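You operate a simulated robot arm through the tools that you are given. There is no shell and no other tool.

Carry out the task below with a simulated robot arm. There is one attempt and no reset: what you move stays moved.

Task
File sheet 32 on the rings of the black binder.
Fine: snap the rings shut and close the cover; leave the other sheets.

It is judged by the outcome, as a careful person would: the job done as asked, and still so three seconds after it is handed in. It fails if anything else is knocked over, pushed out of place, dropped, spilled or broken. Lids that push on must go on centred and level and be pressed home; caps that screw on are set level and turned clockwise until they are tight. Flat cloth is picked up by pressing the open fingertips on it (5 to 10 N) and closing them slowly along it; thin cloth reads only 2 to 8 mm in the jaws.

Robot
A 7-joint arm with a four-finger gripper, fixed in place. Base frame: the origin is on the floor under the middle of its stand, x ahead of it, y to its left, z up; the work surface is at about z = 740. Readings come in mm, rad, newtons and seconds.
It reaches about 1223 mm from its shoulder. Its first joint turns from -1.204 to 3.002 rad. Payload 3.67 kg.
The tool frame sits at the grasp point between the pads (the TCP): z along the fingers, y along the line on which they close. The tips reach 28 mm beyond it. The gripper opens to 112 mm; its body begins 73 mm behind the TCP.
Orientation is told as [roll, pitch, yaw] about the base's x, y, z axes, in that order, counted from this pose: with the fingers straight down and closing along the base's y, the tool's x points along the base's -x, its y along +y and its z along -z.

Tools
- The arm moves only by the tool apply_moves. Its argument "increments" is a list that holds one entry, the list of rows, each a list of 6 numbers: the shift along the tool's x, y, z in mm, then the turn, a rotation vector about the tool's x, y, z in rad. In form: [[[dx, dy, dz, ax, ay, az], ...]]. A call has 1 to 20 rows; each row is the pose to reach, as a shift and turn from the pose commanded when the call began, along the tool's axes at that moment. "jaw" is the closure in counts, from 0 (fully open) to 255 (shut), set as the call begins (left out, the last holds). Each row takes 0.2 s and may step no farther than 50 mm and 0.15 rad from the row before; otherwise, or with a gripper value out of range, the whole call is refused. Where a pose cannot be reached the arm comes as near as it can. A force on the tool above 60 N (or 10 N above the force at the start of the call, whichever is more), or a blocked arm, ends the call early, and 0.2 s more pass. Each finger travels about 102.5 mm/s and halts on what it meets, pressing with about 24 N; the grip force reading is that of the motor and also rises with nothing between the fingers. The clock runs only during rows and for 0.2 s after the last one: add rows that repeat a pose to give the fingers time. It gives the time, the measured TCP pose, the force on the tool (base axes), the opening and the grip force at its end, in the units of the frame above (readings bear some noise), with the torque about the TCP (base axes, N m) and any sound that the robot's microphone picked up.
- Cameras (640 x 400 px; columns grow to the right, rows downward): "scene" is fixed at [399.6, -649.5, 1498]; the picture's right is [0.76, -0.65, 0.00], its down [-0.49, -0.57, -0.67] and it looks along [0.43, 0.51, -0.75] (base axes); focal length 303 px, centre (320, 200). "wrist" rides on the gripper at [60, -18, -104] in the tool frame; the picture's right is [0.29, 0.96, 0.00], its down [-0.80, 0.24, -0.55] and it looks along [-0.53, 0.16, 0.83] (tool axes); focal length 234 px, centre (320, 200). There is no depth. A picture from a camera that has moved, and an enlarged one, comes with that camera's place and axes in the base frame and with its lens.
- snapshot(camera): a new picture of that camera. The clock stands still meanwhile.
- move_column(by): slides the trunk up (or, below 0, down) by that many mm; the arm rides with it, the base frame stays. It gives what a move gives, with no picture.
- close_up(camera, box): a new picture of the part [left, top, right, bottom] of that camera's present view, enlarged. The clock stands still meanwhile.
- close_job(): hands the job in; it is judged then, once.

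Nothing tells you positions but the pictures and the camera data. Unless the task says otherwise, let go and move clear before handing in.

The tools are called as name(argument=value, ...) on one line, values as JSON. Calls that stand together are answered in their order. apply_moves: Moves the arm, as the interface text tells. Its arguments: {"type":"object","properties":{"increments":{"type":"array","items":{"type":"array","items":{"type":"array","items":{"type":"number"}}}},"jaw":{"type":"number"}},"required":["increments"]} The other tools are called the same way: move_column (by) moves the trunk up or down; snapshot (camera) takes a picture; close_up (camera, box) takes an enlarged picture of a part of a camera's view; close_job () hands the job in.

At the start:

```text
time: 0.0
eef_pos: [776.7, -414.8, 1181.4]
tcp_rot: [0.0, -0.001, -0.001]
ft_force: [-1.3, -0.2, -0.1]
torque: [0.0, -0.03, -0.01]
gripper_width: 112.1
finger_force: 0.2
trunk travel left (down, up): [-575.0, 265.0]
```

scene: 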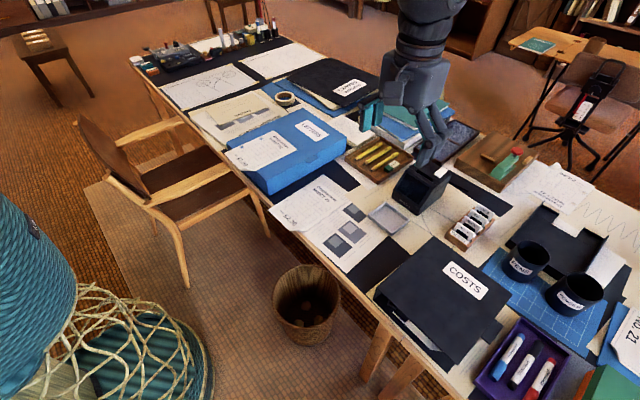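
wrist: 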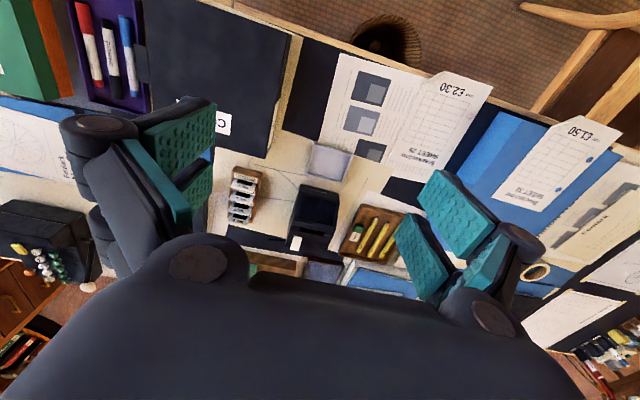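

I see a long desk with several binders (a blue one, a black "COSTS" one, another black one further back) and several sheets. I'll look closer to find sheet 32 and the black binder with rings.

close_up(camera="scene", box=[220, 100, 380, 200])

close_up(camera="scene", box=[260, 170, 420, 270])

close_up(camera="scene", box=[360, 220, 560, 345])

close_up(camera="scene", box=[480, 140, 640, 240])

close_up(camera="scene", box=[260, 50, 400, 138])

close_up(camera="wrist", box=[300, 40, 640, 253])

```text
4.00 times, centred on (300, 150) of scene
camera zoom: at [399.6, -649.5, 1498.0], right [0.76, -0.65, 0.0], down [-0.49, -0.57, -0.67], along [0.43, 0.51, -0.75], focal length 1210 px, centre (400, 400)
```

zoom: 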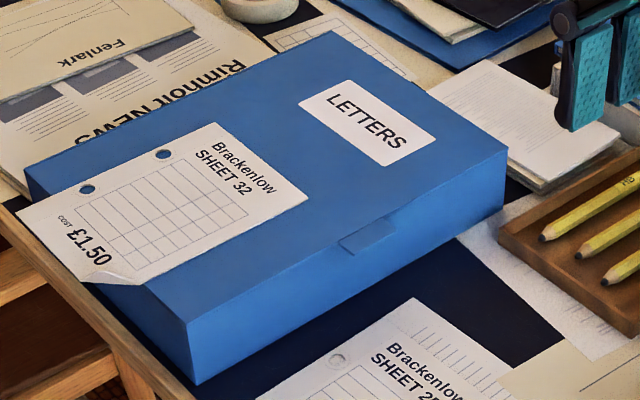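

```text
4.00 times, centred on (340, 220) of scene
camera zoom: at [399.6, -649.5, 1498.0], right [0.76, -0.65, 0.0], down [-0.49, -0.57, -0.67], along [0.43, 0.51, -0.75], focal length 1210 px, centre (240, 120)
```

zoom: 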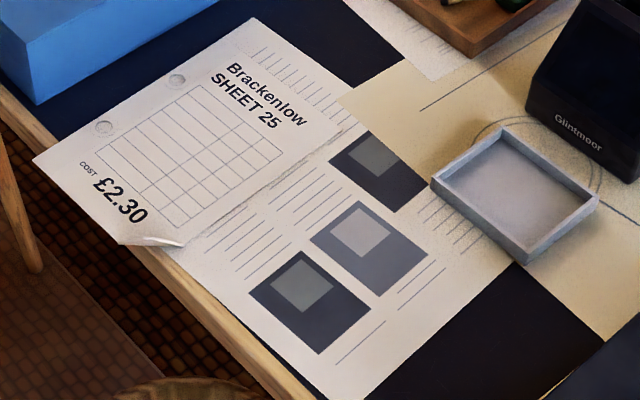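

```text
3.20 times, centred on (460, 282) of scene
camera zoom: at [399.6, -649.5, 1498.0], right [0.76, -0.65, 0.0], down [-0.49, -0.57, -0.67], along [0.43, 0.51, -0.75], focal length 968 px, centre (-128, -64)
```

zoom: 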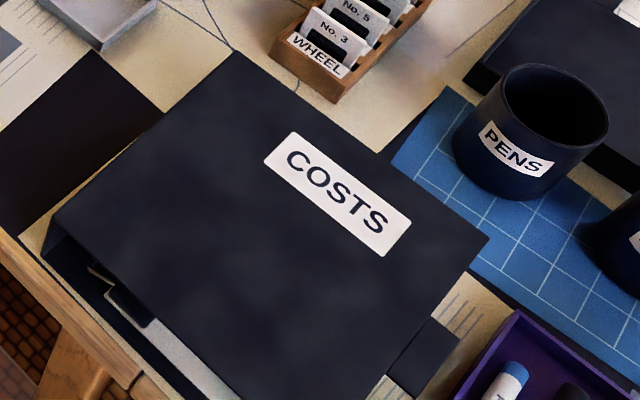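

```text
4.00 times, centred on (560, 190) of scene
camera zoom: at [399.6, -649.5, 1498.0], right [0.76, -0.65, 0.0], down [-0.49, -0.57, -0.67], along [0.43, 0.51, -0.75], focal length 1210 px, centre (-640, 240)
```

zoom: 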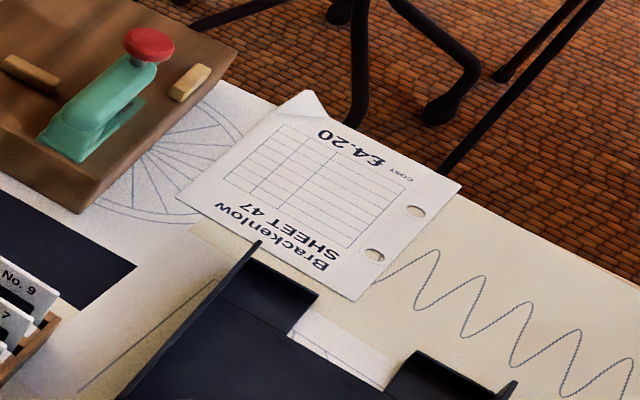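

```text
4.55 times, centred on (330, 94) of scene
camera zoom: at [399.6, -649.5, 1498.0], right [0.76, -0.65, 0.0], down [-0.49, -0.57, -0.67], along [0.43, 0.51, -0.75], focal length 1375 px, centre (274, 682)
```

zoom: 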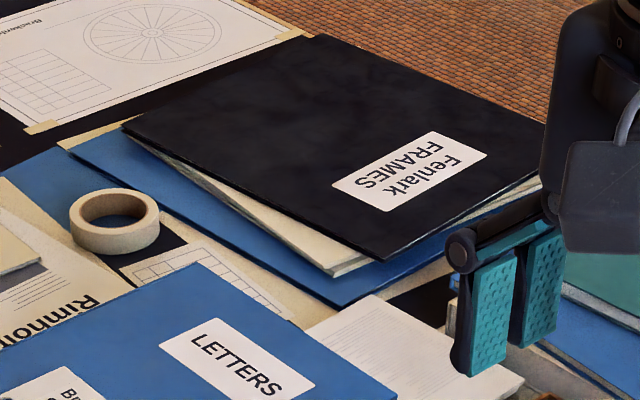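

```text
1.88 times, centred on (470, 146) of wrist
camera zoom: at [717.0, -433.8, 1285.8], right [-0.29, 0.96, 0.0], down [0.8, 0.24, 0.55], along [0.53, 0.16, -0.83], focal length 440 px, centre (38, 300)
```

zoom: 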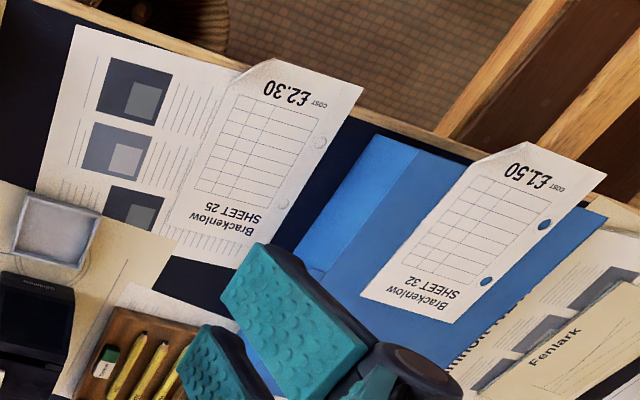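

Sheet 32 lies on the blue LETTERS box near the robot-side edge. The black COSTS binder seems to be on the right; I'll look closer at it and other black objects.

close_up(camera="scene", box=[370, 260, 450, 310])

close_up(camera="scene", box=[420, 300, 500, 350])

close_up(camera="scene", box=[480, 190, 640, 290])

close_up(camera="scene", box=[480, 280, 640, 400])

close_up(camera="wrist", box=[0, 0, 320, 200])

close_up(camera="scene", box=[0, 180, 240, 400])

```text
8.00 times, centred on (410, 285) of scene
camera zoom: at [399.6, -649.5, 1498.0], right [0.76, -0.65, 0.0], down [-0.49, -0.57, -0.67], along [0.43, 0.51, -0.75], focal length 2421 px, centre (-400, -480)
```

zoom: 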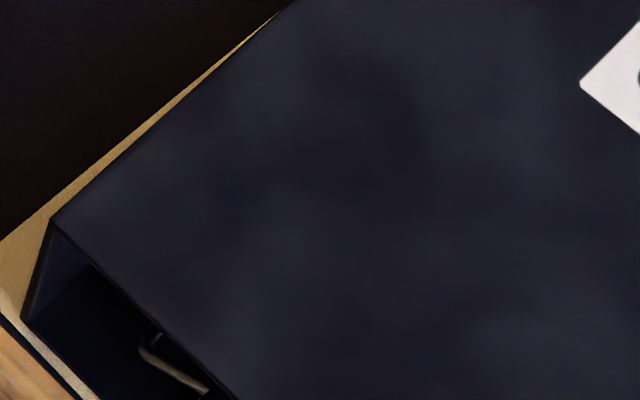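

```text
8.00 times, centred on (460, 325) of scene
camera zoom: at [399.6, -649.5, 1498.0], right [0.76, -0.65, 0.0], down [-0.49, -0.57, -0.67], along [0.43, 0.51, -0.75], focal length 2421 px, centre (-800, -800)
```

zoom: 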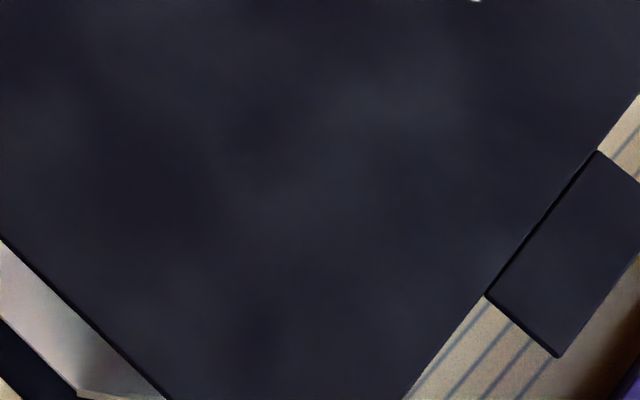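

```text
4.00 times, centred on (560, 240) of scene
camera zoom: at [399.6, -649.5, 1498.0], right [0.76, -0.65, 0.0], down [-0.49, -0.57, -0.67], along [0.43, 0.51, -0.75], focal length 1210 px, centre (-640, 40)
```

zoom: 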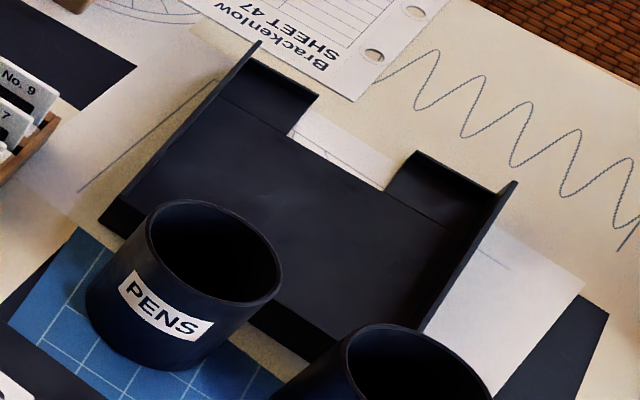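

```text
3.33 times, centred on (560, 340) of scene
camera zoom: at [399.6, -649.5, 1498.0], right [0.76, -0.65, 0.0], down [-0.49, -0.57, -0.67], along [0.43, 0.51, -0.75], focal length 1009 px, centre (-480, -267)
```

zoom: 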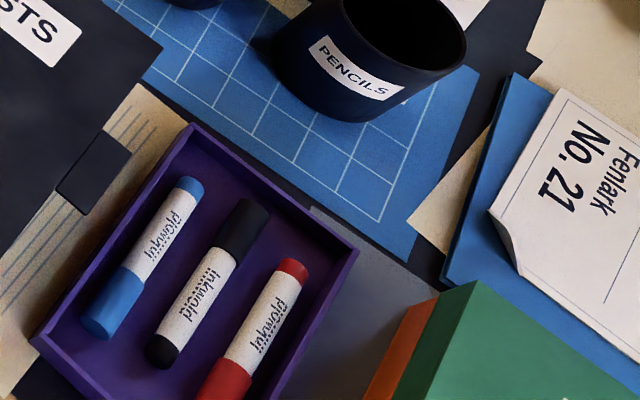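

```text
2.00 times, centred on (160, 100) of wrist
camera zoom: at [717.0, -433.8, 1285.8], right [-0.29, 0.96, 0.0], down [0.8, 0.24, 0.55], along [0.53, 0.16, -0.83], focal length 468 px, centre (640, 400)
```

zoom: 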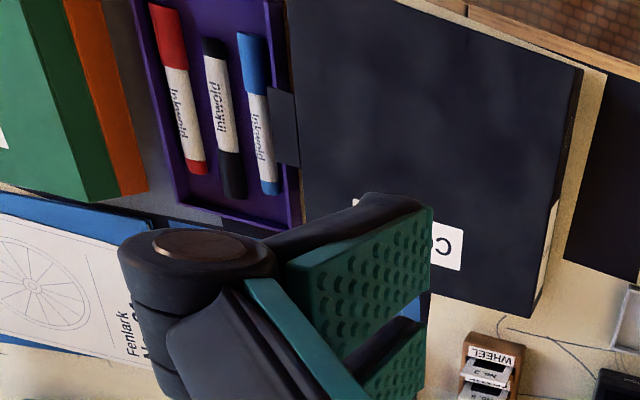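

```text
1.82 times, centred on (120, 290) of scene
camera zoom: at [399.6, -649.5, 1498.0], right [0.76, -0.65, 0.0], down [-0.49, -0.57, -0.67], along [0.43, 0.51, -0.75], focal length 550 px, centre (684, 36)
```

zoom: 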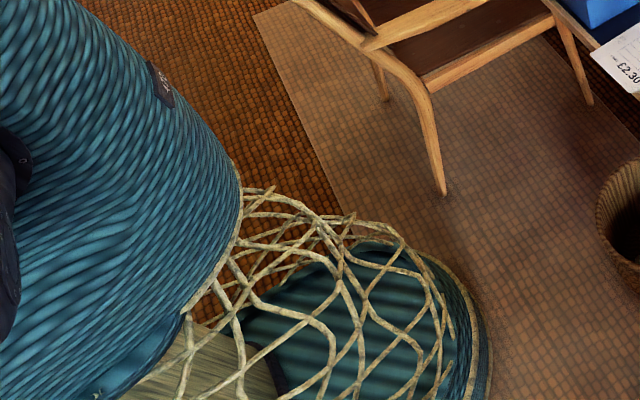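

The black COSTS binder lies closed with its spine toward +y (y≈-487), cover top at z≈798, and a pull tab on the −y side; sheet 32 overhangs the front of the LETTERS box (z≈816) with holes on its +y side. Next I move the wrist camera in front of the binder to look under its cover.

apply_moves(increments=[[[26, -24, 26, 0, -0.1, 0], [52, -48, 52, 0, -0.2, 0], [78, -72, 78, 0, -0.3, 0], [104, -96, 104, 0, -0.4, 0], [130, -120, 130, 0, -0.5, 0], [156, -144, 156, 0, -0.6, 0], [183, -167, 181, 0, -0.7, 0]]])

snapshot(camera="wrist")

snapshot(camera="scene")

```text
time: 1.8
eef_pos: [570.6, -567.7, 986.2]
tcp_rot: [0.055, -0.574, 0.016]
ft_force: [-0.5, 0.0, 0.1]
torque: [-0.01, 0.07, -0.04]
gripper_width: 112.1
finger_force: 0.1
trunk travel left (down, up): [-575.0, 265.0]
stopped in row 7: the arm was blocked; the commanded pose is now the measured one
```

```text
taken
camera wrist: at [464.7, -593.4, 1039.2], right [-0.28, 0.95, -0.11], down [0.36, 0.21, 0.91], along [0.89, 0.22, -0.4], focal length 234 px, centre (320, 200)
```

wrist: 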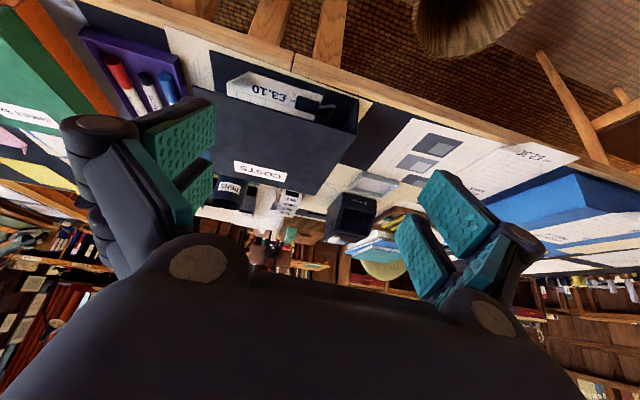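

```text
taken
```

scene: 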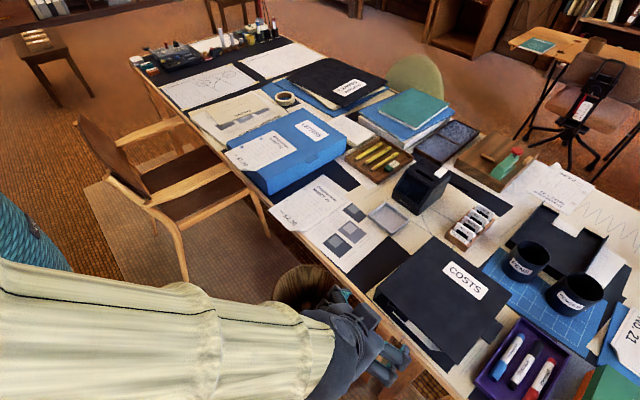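

The arm was stopped near that pose (probably a joint limit), but the wrist camera now sees under the cover. I'll zoom in there.

close_up(camera="wrist", box=[200, 50, 380, 162])

close_up(camera="wrist", box=[220, 65, 340, 140])

close_up(camera="scene", box=[360, 260, 480, 390])

```text
3.56 times, centred on (290, 106) of wrist
camera zoom: at [464.7, -593.4, 1039.2], right [-0.28, 0.95, -0.11], down [0.36, 0.21, 0.91], along [0.89, 0.22, -0.4], focal length 833 px, centre (427, 534)
```

zoom: 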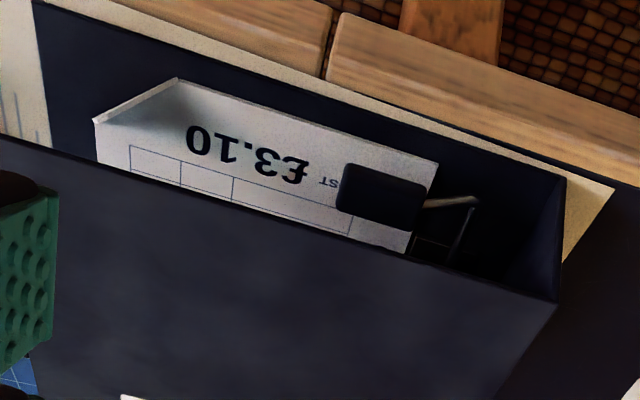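

```text
5.33 times, centred on (280, 102) of wrist
camera zoom: at [464.7, -593.4, 1039.2], right [-0.28, 0.95, -0.11], down [0.36, 0.21, 0.91], along [0.89, 0.22, -0.4], focal length 1249 px, centre (533, 720)
```

zoom: 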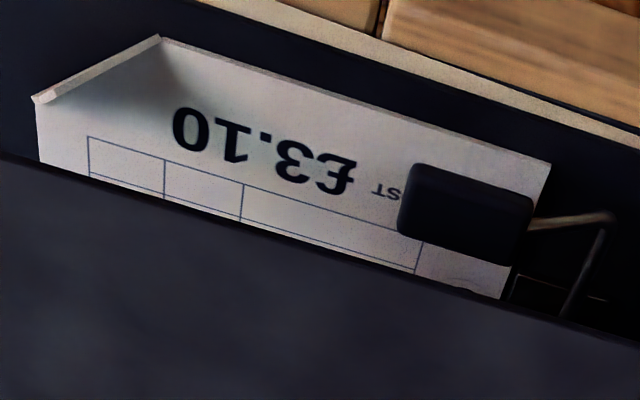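

```text
3.08 times, centred on (420, 325) of scene
camera zoom: at [399.6, -649.5, 1498.0], right [0.76, -0.65, 0.0], down [-0.49, -0.57, -0.67], along [0.43, 0.51, -0.75], focal length 931 px, centre (12, -185)
```

zoom: 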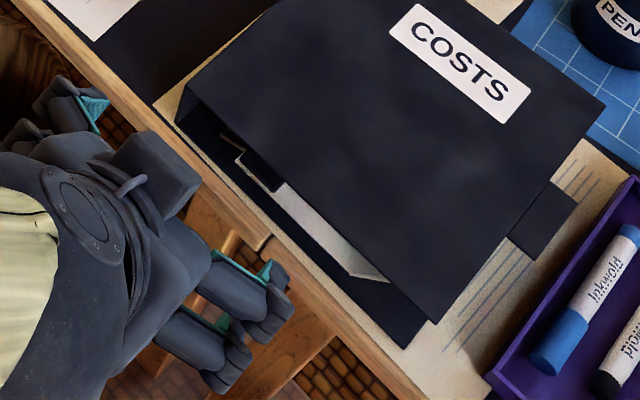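

The binder contains a lever-arch mechanism with a black lever knob near the front, and one sheet (£3.10) is already filed. I need a gripper pose pointing forward (+x) with the jaws closing vertically, so I test whether the arm can reach such an orientation, higher up and clear of everything.

apply_moves(increments=[[[-8.7, 1.4, -9.4, -0.0598, -0.0598, 0.1098], [-17.4, 2.8, -18.8, -0.1195, -0.1195, 0.2195], [-26.2, 4.2, -28.2, -0.1793, -0.1793, 0.3293], [-34.9, 5.5, -37.5, -0.2391, -0.2391, 0.4391], [-43.6, 6.9, -46.9, -0.2988, -0.2988, 0.5488], [-52.3, 8.3, -56.3, -0.3586, -0.3586, 0.6586], [-61.1, 9.7, -65.7, -0.4184, -0.4184, 0.7684], [-69.8, 11.1, -75.1, -0.4782, -0.4782, 0.8782], [-78.5, 12.5, -84.5, -0.5379, -0.5379, 0.9879], [-87.2, 13.8, -93.8, -0.5977, -0.5977, 1.0977], [-96, 15.2, -103.2, -0.6575, -0.6575, 1.2075], [-104.7, 16.6, -112.6, -0.7172, -0.7172, 1.3172], [-113.4, 18, -122, -0.777, -0.777, 1.427]]])

snapshot(camera="scene")

snapshot(camera="wrist")

```text
time: 4.6
eef_pos: [597.9, -555.9, 1150.3]
tcp_rot: [1.575, 0.045, -1.526]
ft_force: [-0.8, 0.8, -0.3]
torque: [0.0, 0.03, 0.02]
gripper_width: 111.8
finger_force: 0.1
trunk travel left (down, up): [-575.0, 265.0]
```

```text
taken
```

scene: 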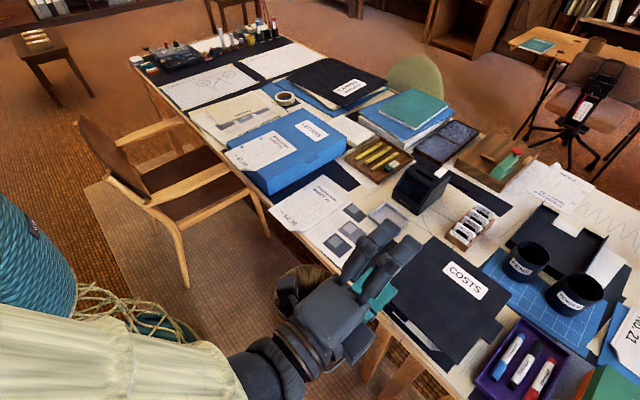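

```text
taken
camera wrist: at [491.8, -499.9, 1134.5], right [-0.01, 0.24, 0.97], down [-0.52, -0.83, 0.2], along [0.85, -0.5, 0.14], focal length 234 px, centre (320, 200)
```

wrist: 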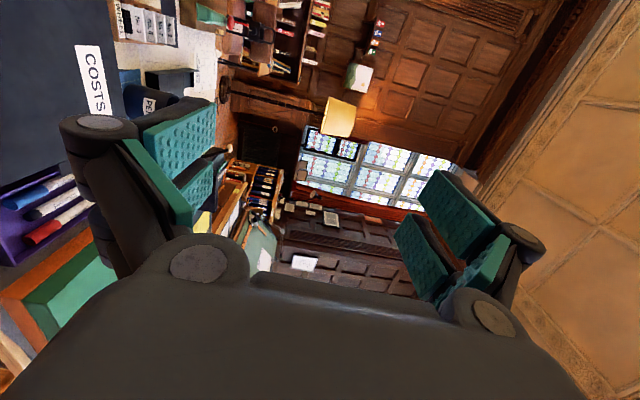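

The forward-pointing orientation works. I'll look closely at the gripper's finger geometry from the scene camera before approaching the cover edge.

close_up(camera="scene", box=[260, 200, 460, 400])

apply_moves(increments=[[[0, 0, 0, 0, -0.022, -0.022], [0, 0, 0, 0, -0.045, -0.045], [0, 0, 0, 0, -0.045, -0.045], [0, 0, 0, 0, -0.045, -0.045]]], jaw=160)

close_up(camera="scene", box=[260, 200, 460, 400])

```text
2.00 times, centred on (360, 300) of scene
camera zoom: at [399.6, -649.5, 1498.0], right [0.76, -0.65, 0.0], down [-0.49, -0.57, -0.67], along [0.43, 0.51, -0.75], focal length 605 px, centre (240, 0)
```

zoom: 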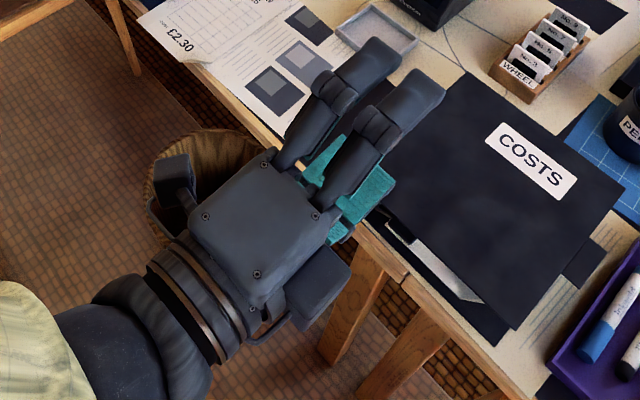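

```text
time: 5.6
eef_pos: [597.1, -556.8, 1149.7]
tcp_rot: [1.571, 0.0, -1.572]
ft_force: [-0.5, 0.5, -0.6]
torque: [0.0, -0.02, -0.04]
gripper_width: 41.5
finger_force: 0.1
trunk travel left (down, up): [-575.0, 265.0]
```

```text
2.00 times, centred on (360, 300) of scene
camera zoom: at [399.6, -649.5, 1498.0], right [0.76, -0.65, 0.0], down [-0.49, -0.57, -0.67], along [0.43, 0.51, -0.75], focal length 605 px, centre (240, 0)
```

zoom: 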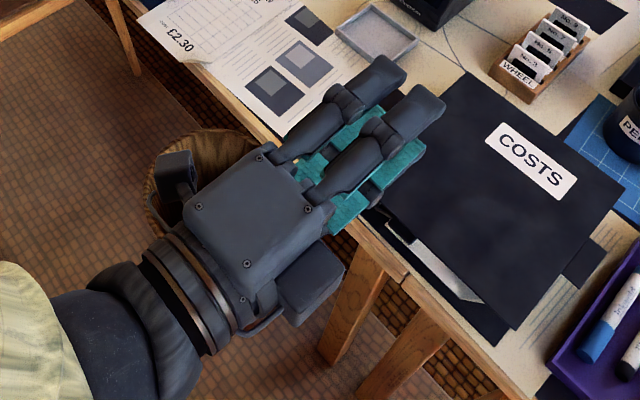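

Orientation is now exact (fingers along +x, jaws vertical, opening 41 mm). I'll move in front of the binder's outer front corner and ride the column down to z≈850, then check with both cameras.

apply_moves(increments=[[[-33, 0, 10, 0, 0, 0], [-66, 0, 20, 0, 0, 0], [-99, 0, 30, 0, 0, 0], [-133, 0, 43, 0, 0, 0], [-133, 0, 43, 0, 0, 0]]])

move_column(by=-290)

snapshot(camera="scene")

snapshot(camera="wrist")

```text
time: 6.8
eef_pos: [640.7, -687.5, 1151.8]
tcp_rot: [1.572, -0.002, -1.572]
ft_force: [-0.8, 0.1, -0.6]
torque: [-0.02, 0.01, -0.02]
gripper_width: 41.8
finger_force: 0.0
trunk travel left (down, up): [-575.0, 265.0]
```

```text
time: 9.7
eef_pos: [640.1, -689.3, 861.4]
tcp_rot: [1.573, 0.0, -1.572]
ft_force: [0.1, -0.3, -0.3]
torque: [-0.03, -0.01, -0.02]
gripper_width: 41.6
finger_force: 0.1
trunk travel left (down, up): [-285.0, 555.0]
```

```text
taken
```

scene: 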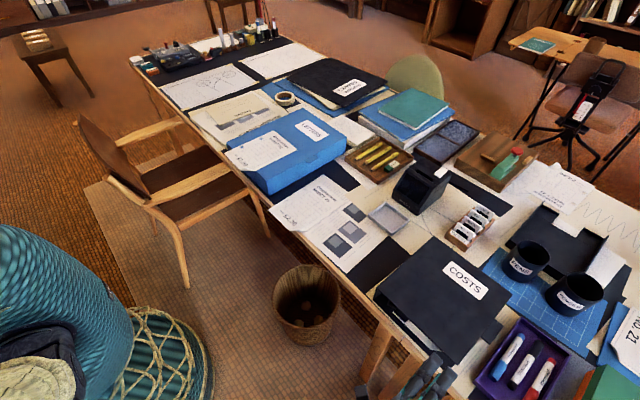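

```text
taken
camera wrist: at [537.8, -629.3, 842.6], right [0.0, 0.29, 0.96], down [-0.56, -0.8, 0.24], along [0.83, -0.53, 0.16], focal length 234 px, centre (320, 200)
```

wrist: 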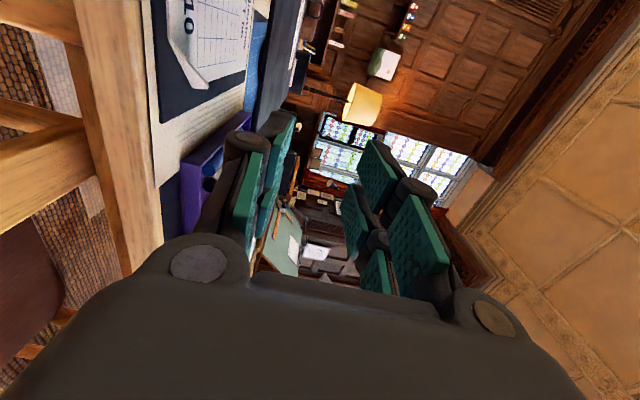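

The wrist view (world-up is to the right of the picture) shows the open front of the binder with the cover plate above. I'll zoom to measure the cover edge height.

close_up(camera="wrist", box=[140, 0, 340, 160])

close_up(camera="scene", box=[340, 260, 500, 400])

```text
2.50 times, centred on (240, 80) of wrist
camera zoom: at [537.8, -629.3, 842.6], right [0.0, 0.29, 0.96], down [-0.56, -0.8, 0.24], along [0.83, -0.53, 0.16], focal length 585 px, centre (520, 500)
```

zoom: 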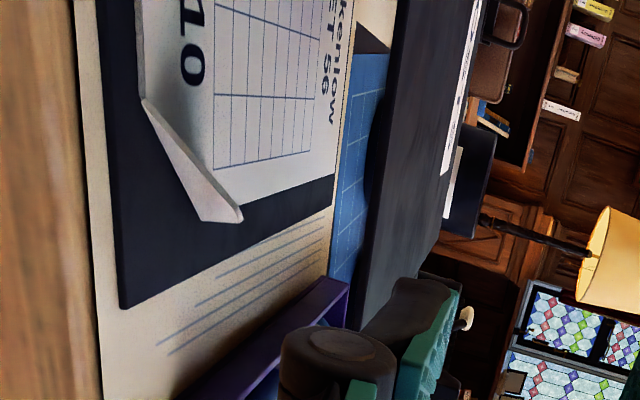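

```text
2.86 times, centred on (420, 330) of scene
camera zoom: at [399.6, -649.5, 1498.0], right [0.76, -0.65, 0.0], down [-0.49, -0.57, -0.67], along [0.43, 0.51, -0.75], focal length 864 px, centre (34, -171)
```

zoom: 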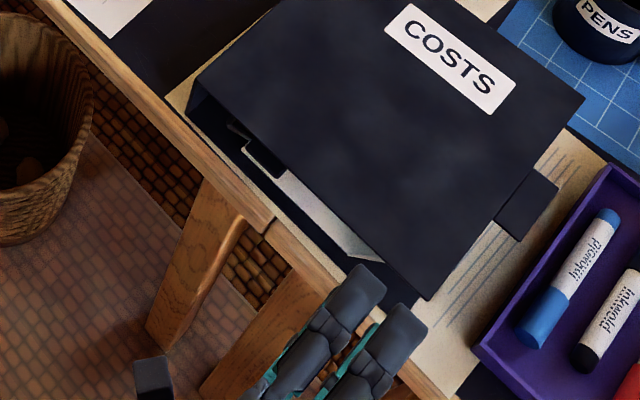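

The cover's front edge measures about z≈806. I'll narrow the jaws to ~26 mm and lower the TCP to z≈808 in front of the edge, still clear of it, then check.

apply_moves(increments=[[[2, -18, 0, 0, 0, 0], [5, -36, 0, 0, 0, 0], [7, -53.4, 0, 0, 0, 0], [7, -53.4, 0, 0, 0, 0]]], jaw=195)

snapshot(camera="wrist")

close_up(camera="wrist", box=[180, 0, 380, 240])

```text
time: 10.7
eef_pos: [640.4, -682.8, 806.2]
tcp_rot: [1.573, 0.001, -1.574]
ft_force: [-1.0, 0.5, 0.4]
torque: [0.01, -0.02, 0.03]
gripper_width: 26.2
finger_force: 0.1
trunk travel left (down, up): [-285.0, 555.0]
```

```text
taken
camera wrist: at [537.3, -622.3, 788.5], right [0.0, 0.29, 0.96], down [-0.56, -0.8, 0.24], along [0.83, -0.53, 0.16], focal length 234 px, centre (320, 200)
```

wrist: 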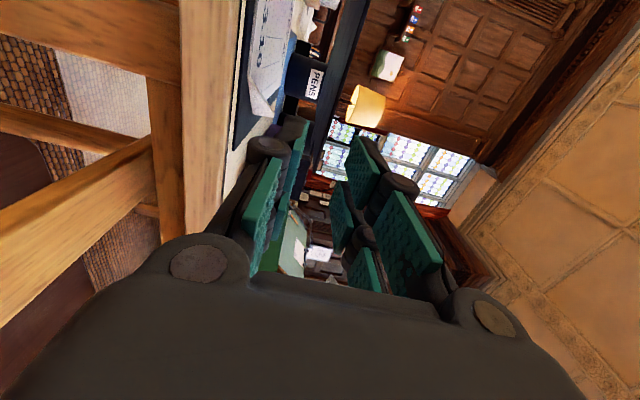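

```text
1.67 times, centred on (280, 120) of wrist
camera zoom: at [537.3, -622.3, 788.5], right [0.0, 0.29, 0.96], down [-0.56, -0.8, 0.24], along [0.83, -0.53, 0.16], focal length 390 px, centre (387, 333)
```

zoom: 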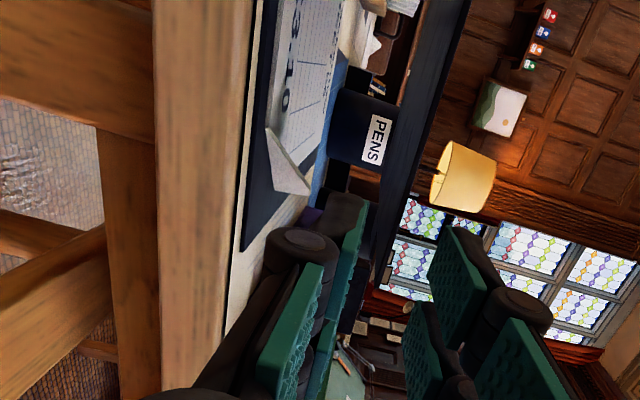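

The cover edge sits at roughly z 808–814, between the open jaws. I raise the TCP by 5 mm and ease forward so the jaws straddle the cover's front edge.

apply_moves(increments=[[[0, 5, 0, 0, 0, 0], [0, 5, 15, 0, 0, 0], [0, 5, 30, 0, 0, 0], [0, 5, 42, 0, 0, 0], [0, 5, 54, 0, 0, 0], [0, 5, 62, 0, 0, 0], [0, 5, 62, 0, 0, 0]]])

snapshot(camera="wrist")

close_up(camera="scene", box=[360, 280, 520, 400])

```text
time: 12.3
eef_pos: [703.0, -682.7, 811.8]
tcp_rot: [1.57, 0.0, -1.571]
ft_force: [0.2, -0.4, 0.4]
torque: [0.01, 0.01, -0.01]
gripper_width: 26.4
finger_force: 0.0
trunk travel left (down, up): [-285.0, 555.0]
```

```text
taken
camera wrist: at [600.1, -622.6, 794.4], right [0.0, 0.29, 0.96], down [-0.56, -0.8, 0.24], along [0.83, -0.53, 0.16], focal length 234 px, centre (320, 200)
```

wrist: 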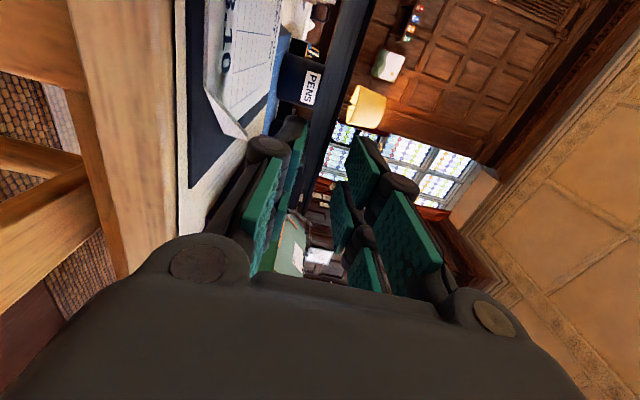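

```text
3.33 times, centred on (440, 340) of scene
camera zoom: at [399.6, -649.5, 1498.0], right [0.76, -0.65, 0.0], down [-0.49, -0.57, -0.67], along [0.43, 0.51, -0.75], focal length 1009 px, centre (-80, -267)
```

zoom: 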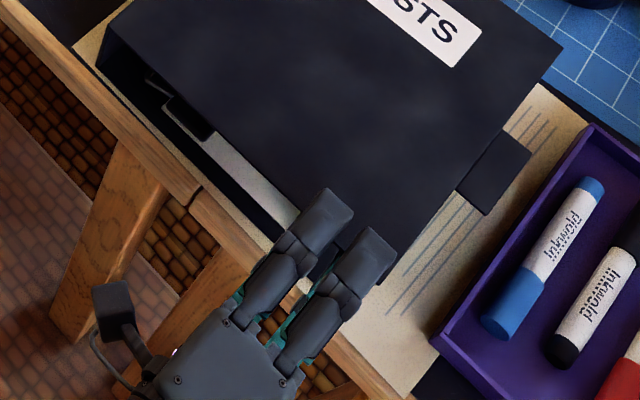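

The upper fingers are over the cover corner and the lower ones under it, with no contact yet. I'll close the jaws on the cover edge.

apply_moves(increments=[[[0, 0, 0, 0, 0, 0], [0, 0, 0, 0, 0, 0], [0, 0, 0, 0, 0, 0], [0, 0, 0, 0, 0, 0]]], jaw=255)

snapshot(camera="wrist")

```text
time: 13.3
eef_pos: [703.7, -682.8, 811.9]
tcp_rot: [1.569, 0.001, -1.572]
ft_force: [0.0, 1.0, -0.6]
torque: [-0.42, 0.06, 0.17]
gripper_width: 6.1
finger_force: 24.5
trunk travel left (down, up): [-285.0, 555.0]
```

```text
taken
camera wrist: at [600.1, -622.6, 794.1], right [0.0, 0.29, 0.96], down [-0.56, -0.8, 0.24], along [0.83, -0.53, 0.16], focal length 234 px, centre (320, 200)
```

wrist: 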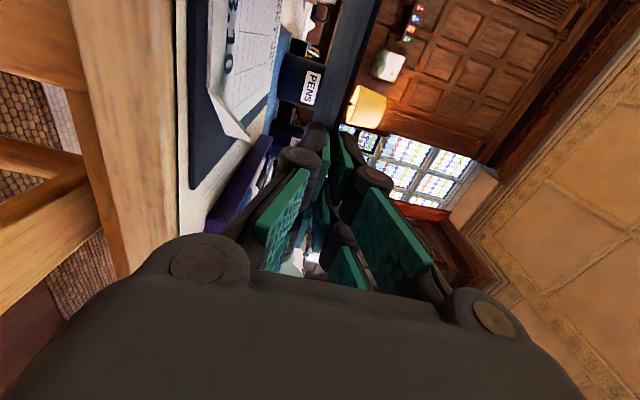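

The jaws have gripped the cover (6 mm reading, 24 N). I'll lift along an arc about the spine hinge (y≈-488, z≈808), starting with a small angle to check the forces.

apply_moves(increments=[[[0.3, 9.7, 0, 0, 0, -0.05], [1.36, 19.4, 0, 0, 0, -0.1], [2.8, 29.0, 0, 0, 0, -0.15], [4.66, 38.6, 0, 0, 0, -0.2], [4.66, 38.6, 0, 0, 0, -0.2]]])

snapshot(camera="scene")

snapshot(camera="wrist")

```text
time: 14.5
eef_pos: [702.4, -678.5, 849.7]
tcp_rot: [1.571, -0.202, -1.573]
ft_force: [-1.6, -0.4, 0.0]
torque: [-0.27, 0.09, 0.03]
gripper_width: 6.0
finger_force: 24.1
trunk travel left (down, up): [-285.0, 555.0]
```

```text
taken
```

scene: 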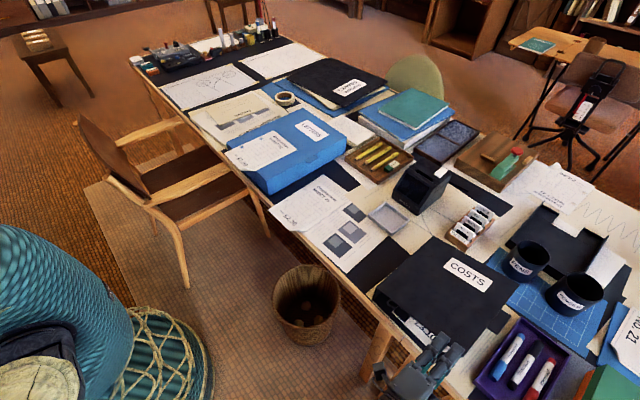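

```text
taken
camera wrist: at [599.2, -622.6, 820.7], right [0.0, 0.47, 0.88], down [-0.56, -0.73, 0.39], along [0.83, -0.49, 0.26], focal length 234 px, centre (320, 200)
```

wrist: 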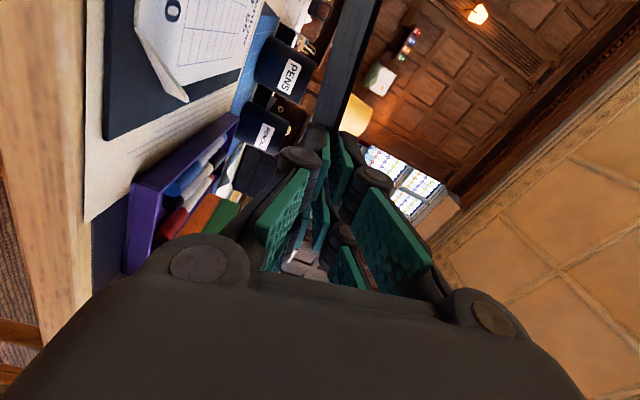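

The cover lifts freely along the arc with negligible force. I continue lifting to about 46°.

apply_moves(increments=[[[1.36, 19.4, 0, 0, 0, -0.1], [4.66, 38.6, 0, 0, 0, -0.2], [9.85, 57.4, 0, 0, 0, -0.3], [16.9, 75.6, 0, 0, 0, -0.4], [25.7, 92.9, 0, 0, 0, -0.5], [36.2, 109.3, 0, 0, 0, -0.6], [36.2, 109.3, 0, 0, 0, -0.6]]])

snapshot(camera="scene")

snapshot(camera="wrist")

```text
time: 16.1
eef_pos: [704.6, -621.0, 952.1]
tcp_rot: [1.572, -0.802, -1.573]
ft_force: [-0.8, -0.4, -0.3]
torque: [-0.37, 0.07, -0.04]
gripper_width: 5.9
finger_force: 23.8
trunk travel left (down, up): [-285.0, 555.0]
```

```text
taken
```

scene: 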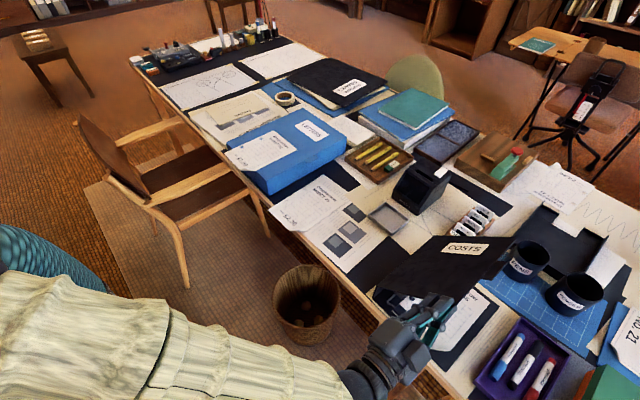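

```text
taken
camera wrist: at [601.7, -592.1, 895.6], right [0.0, 0.89, 0.46], down [-0.56, -0.38, 0.74], along [0.83, -0.26, 0.49], focal length 234 px, centre (320, 200)
```

wrist: 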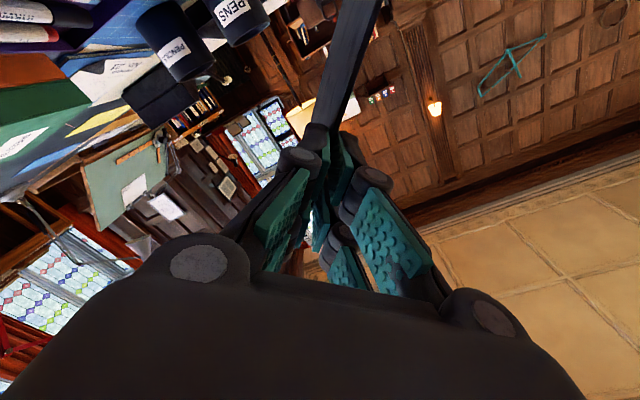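

The cover is up at 46° with almost no resistance. I continue to about 86°.

apply_moves(increments=[[[1.36, 19.4, 0, 0, 0, -0.1], [4.66, 38.6, 0, 0, 0, -0.2], [9.85, 57.4, 0, 0, 0, -0.3], [16.9, 75.6, 0, 0, 0, -0.4], [25.7, 92.9, 0, 0, 0, -0.5], [36.2, 109.3, 0, 0, 0, -0.6], [48.3, 124.6, 0, 0, 0, -0.7], [48.3, 124.6, 0, 0, 0, -0.7]]])

snapshot(camera="scene")

```text
time: 17.9
eef_pos: [703.1, -497.5, 1002.9]
tcp_rot: [1.59, -1.501, -1.592]
ft_force: [1.2, 0.6, 4.0]
torque: [0.17, 0.24, 0.02]
gripper_width: 6.0
finger_force: 23.7
trunk travel left (down, up): [-285.0, 555.0]
```

```text
taken
```

scene: 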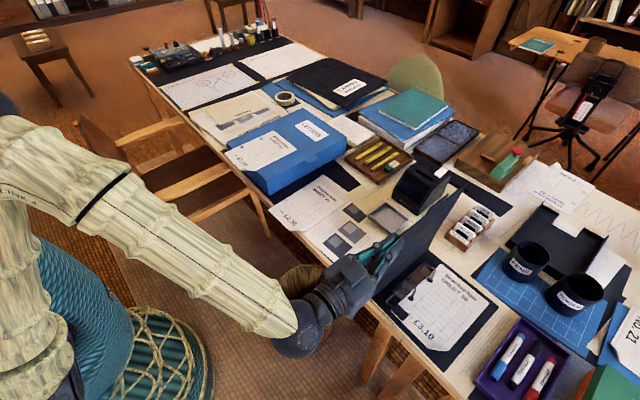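

The cover is nearly vertical. I continue gently to ~103° and watch for a stop.

apply_moves(increments=[[[0.3, 9.7, 0, 0, 0, -0.05], [1.36, 19.4, 0, 0, 0, -0.1], [2.8, 29.0, 0, 0, 0, -0.15], [4.66, 38.6, 0, 0, 0, -0.2], [7, 48, 0, 0, 0, -0.25], [9.85, 57.4, 0, 0, 0, -0.3], [9.85, 57.4, 0, 0, 0, -0.3]]])

snapshot(camera="scene")

close_up(camera="scene", box=[340, 170, 540, 370])

```text
time: 19.5
eef_pos: [700.6, -444.5, 998.5]
tcp_rot: [-1.607, -1.359, 1.6]
ft_force: [3.7, 6.4, 6.2]
torque: [0.78, -0.39, 0.15]
gripper_width: 6.0
finger_force: 23.3
trunk travel left (down, up): [-285.0, 555.0]
```

```text
taken
```

scene: 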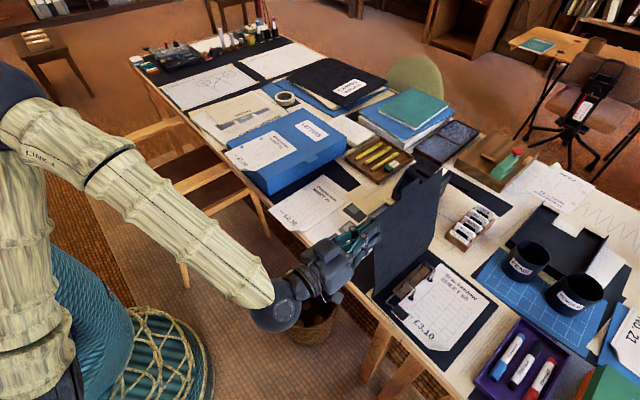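

```text
2.00 times, centred on (440, 270) of scene
camera zoom: at [399.6, -649.5, 1498.0], right [0.76, -0.65, 0.0], down [-0.49, -0.57, -0.67], along [0.43, 0.51, -0.75], focal length 605 px, centre (80, 60)
```

zoom: 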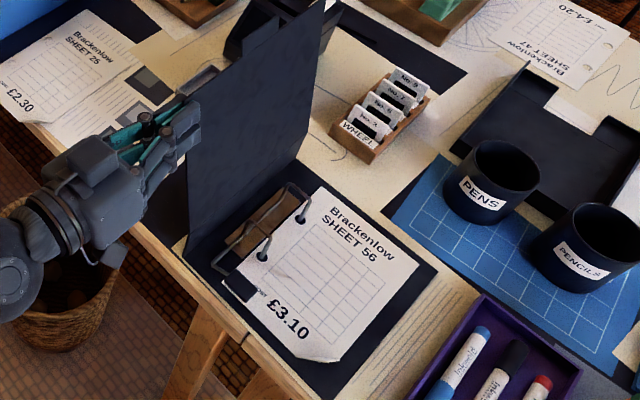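

The cover is at ~103°, and the lever-arch mechanism with the two rings and sheet 56 is now visible. I'll open the jaws slightly to see whether the cover stays by itself or leans.

apply_moves(increments=[[[0, 0, 0, 0, 0, 0], [0, 0, 0, 0, 0, 0], [0, 0, 0, 0, 0, 0]]], jaw=225)

snapshot(camera="wrist")

close_up(camera="scene", box=[340, 170, 480, 310])

```text
time: 20.3
eef_pos: [700.5, -448.0, 997.3]
tcp_rot: [-1.594, -1.357, 1.585]
ft_force: [-0.1, -0.6, -0.2]
torque: [0.01, -0.02, 0.0]
gripper_width: 13.5
finger_force: 0.5
trunk travel left (down, up): [-285.0, 555.0]
```

```text
taken
camera wrist: at [597.2, -476.5, 942.0], right [0.01, 0.87, -0.48], down [-0.55, 0.41, 0.73], along [0.83, 0.26, 0.49], focal length 234 px, centre (320, 200)
```

wrist: 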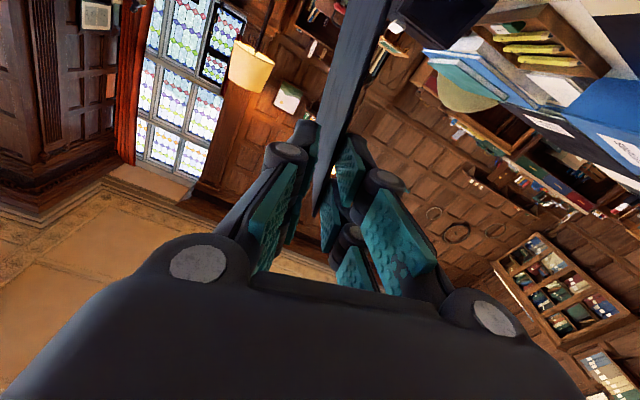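

```text
2.86 times, centred on (410, 240) of scene
camera zoom: at [399.6, -649.5, 1498.0], right [0.76, -0.65, 0.0], down [-0.49, -0.57, -0.67], along [0.43, 0.51, -0.75], focal length 864 px, centre (63, 86)
```

zoom: 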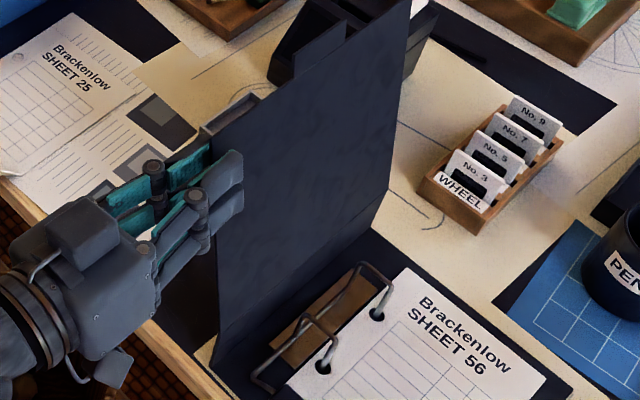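

The cover isn't pressing on either finger. I open a bit more to check that it really stays by itself.

apply_moves(increments=[[[0, 0, 0, 0, 0, 0], [0, 0, 0, 0, 0, 0], [0, 0, 0, 0, 0, 0], [0, 0, 0, 0, 0, 0], [0, 0, 0, 0, 0, 0]]], jaw=150)

snapshot(camera="wrist")

```text
time: 21.5
eef_pos: [701.1, -446.6, 994.4]
tcp_rot: [-1.578, -1.358, 1.568]
ft_force: [-0.4, 1.3, 0.2]
torque: [0.01, 0.03, 0.0]
gripper_width: 46.2
finger_force: 0.0
trunk travel left (down, up): [-285.0, 555.0]
```

```text
taken
camera wrist: at [597.6, -476.5, 940.2], right [0.01, 0.87, -0.48], down [-0.55, 0.41, 0.73], along [0.83, 0.26, 0.49], focal length 234 px, centre (320, 200)
```

wrist: 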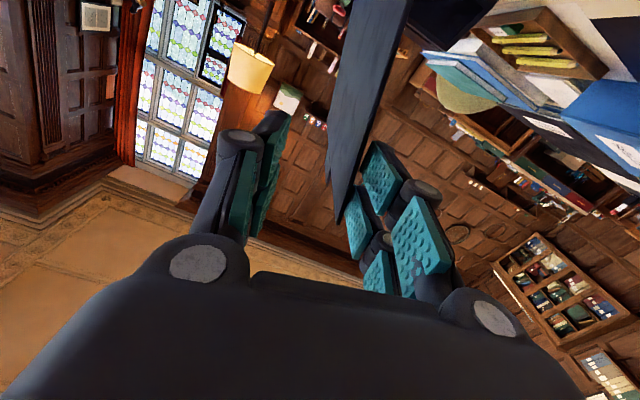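

close_up(camera="wrist", box=[240, 60, 480, 300])

apply_moves(increments=[[[0, 0, 0, 0, 0, 0], [0, 0, 0, 0, 0, 0], [0, 0, 0, 0, 0, 0], [0, 0, 0, 0, 0, 0], [0, 0, 0, 0, 0, 0]]])

close_up(camera="wrist", box=[240, 60, 480, 300])

snapshot(camera="scene")

```text
1.67 times, centred on (360, 180) of wrist
camera zoom: at [597.6, -476.5, 940.2], right [0.01, 0.87, -0.48], down [-0.55, 0.41, 0.73], along [0.83, 0.26, 0.49], focal length 390 px, centre (253, 233)
```

zoom: 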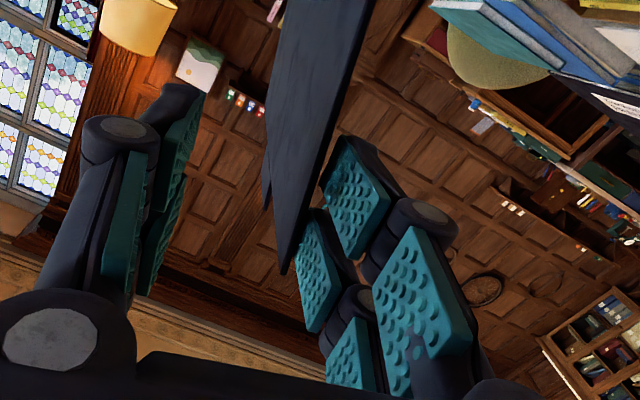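

```text
time: 22.7
eef_pos: [703.1, -447.1, 994.4]
tcp_rot: [-1.572, -1.357, 1.562]
ft_force: [-0.2, 0.9, -0.3]
torque: [0.0, 0.06, 0.04]
gripper_width: 46.5
finger_force: 0.2
trunk travel left (down, up): [-285.0, 555.0]
```

```text
1.67 times, centred on (360, 180) of wrist
camera zoom: at [597.7, -476.7, 939.4], right [0.01, 0.87, -0.48], down [-0.55, 0.41, 0.73], along [0.84, 0.26, 0.48], focal length 390 px, centre (253, 233)
```

zoom: 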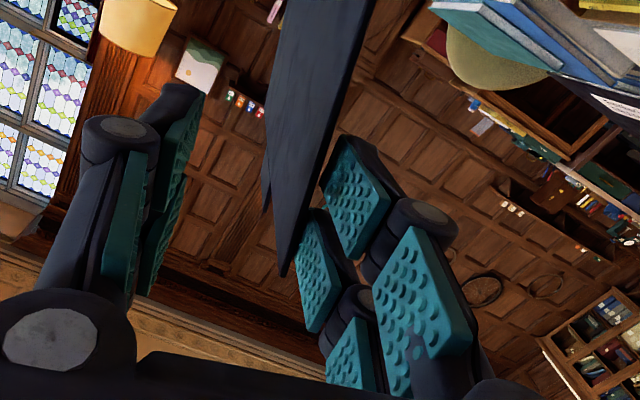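

```text
taken
```

scene: 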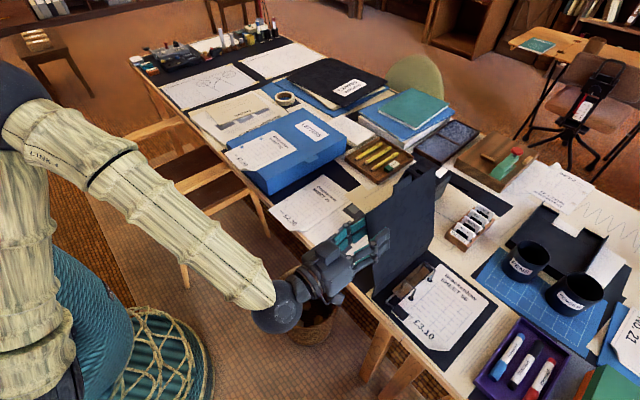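

The cover stopped just short of or against the +y finger. I'll move the hand 12 mm further to +y to see if the cover follows (falls) or stays on its own.

apply_moves(increments=[[[-1.3, 5.9, 0, 0, 0, 0], [-2.5, 11.7, 0, 0, 0, 0], [-2.5, 11.7, 0, 0, 0, 0], [-2.5, 11.7, 0, 0, 0, 0]]])

close_up(camera="wrist", box=[240, 60, 480, 300])

```text
time: 23.7
eef_pos: [698.2, -447.4, 989.8]
tcp_rot: [-1.586, -1.386, 1.561]
ft_force: [-0.3, 0.5, -0.3]
torque: [-0.02, -0.03, 0.0]
gripper_width: 46.0
finger_force: 0.2
trunk travel left (down, up): [-285.0, 555.0]
```

```text
1.67 times, centred on (360, 180) of wrist
camera zoom: at [594.4, -474.1, 933.4], right [0.02, 0.89, -0.46], down [-0.55, 0.39, 0.74], along [0.84, 0.23, 0.49], focal length 390 px, centre (253, 233)
```

zoom: 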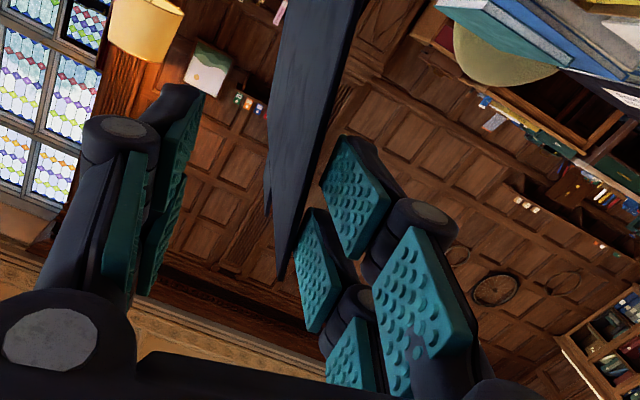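

close_up(camera="scene", box=[340, 150, 500, 310])

snapshot(camera="scene")

```text
2.50 times, centred on (420, 230) of scene
camera zoom: at [399.6, -649.5, 1498.0], right [0.76, -0.65, 0.0], down [-0.49, -0.57, -0.67], along [0.43, 0.51, -0.75], focal length 756 px, centre (70, 125)
```

zoom: 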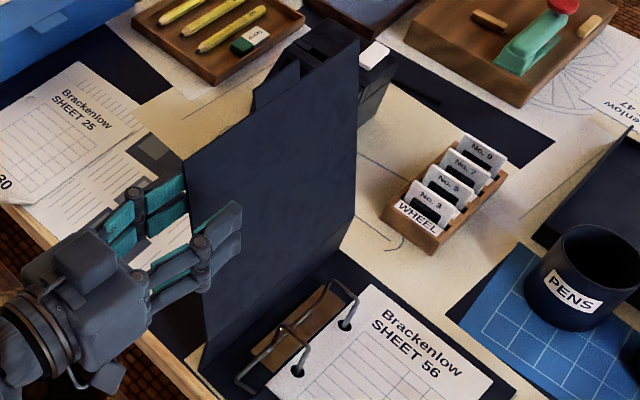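

```text
taken
```

scene: 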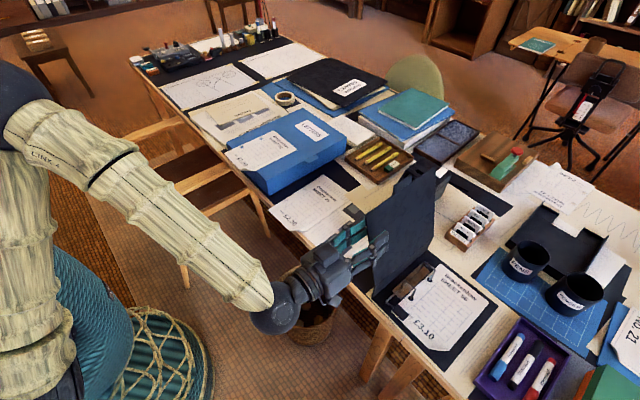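

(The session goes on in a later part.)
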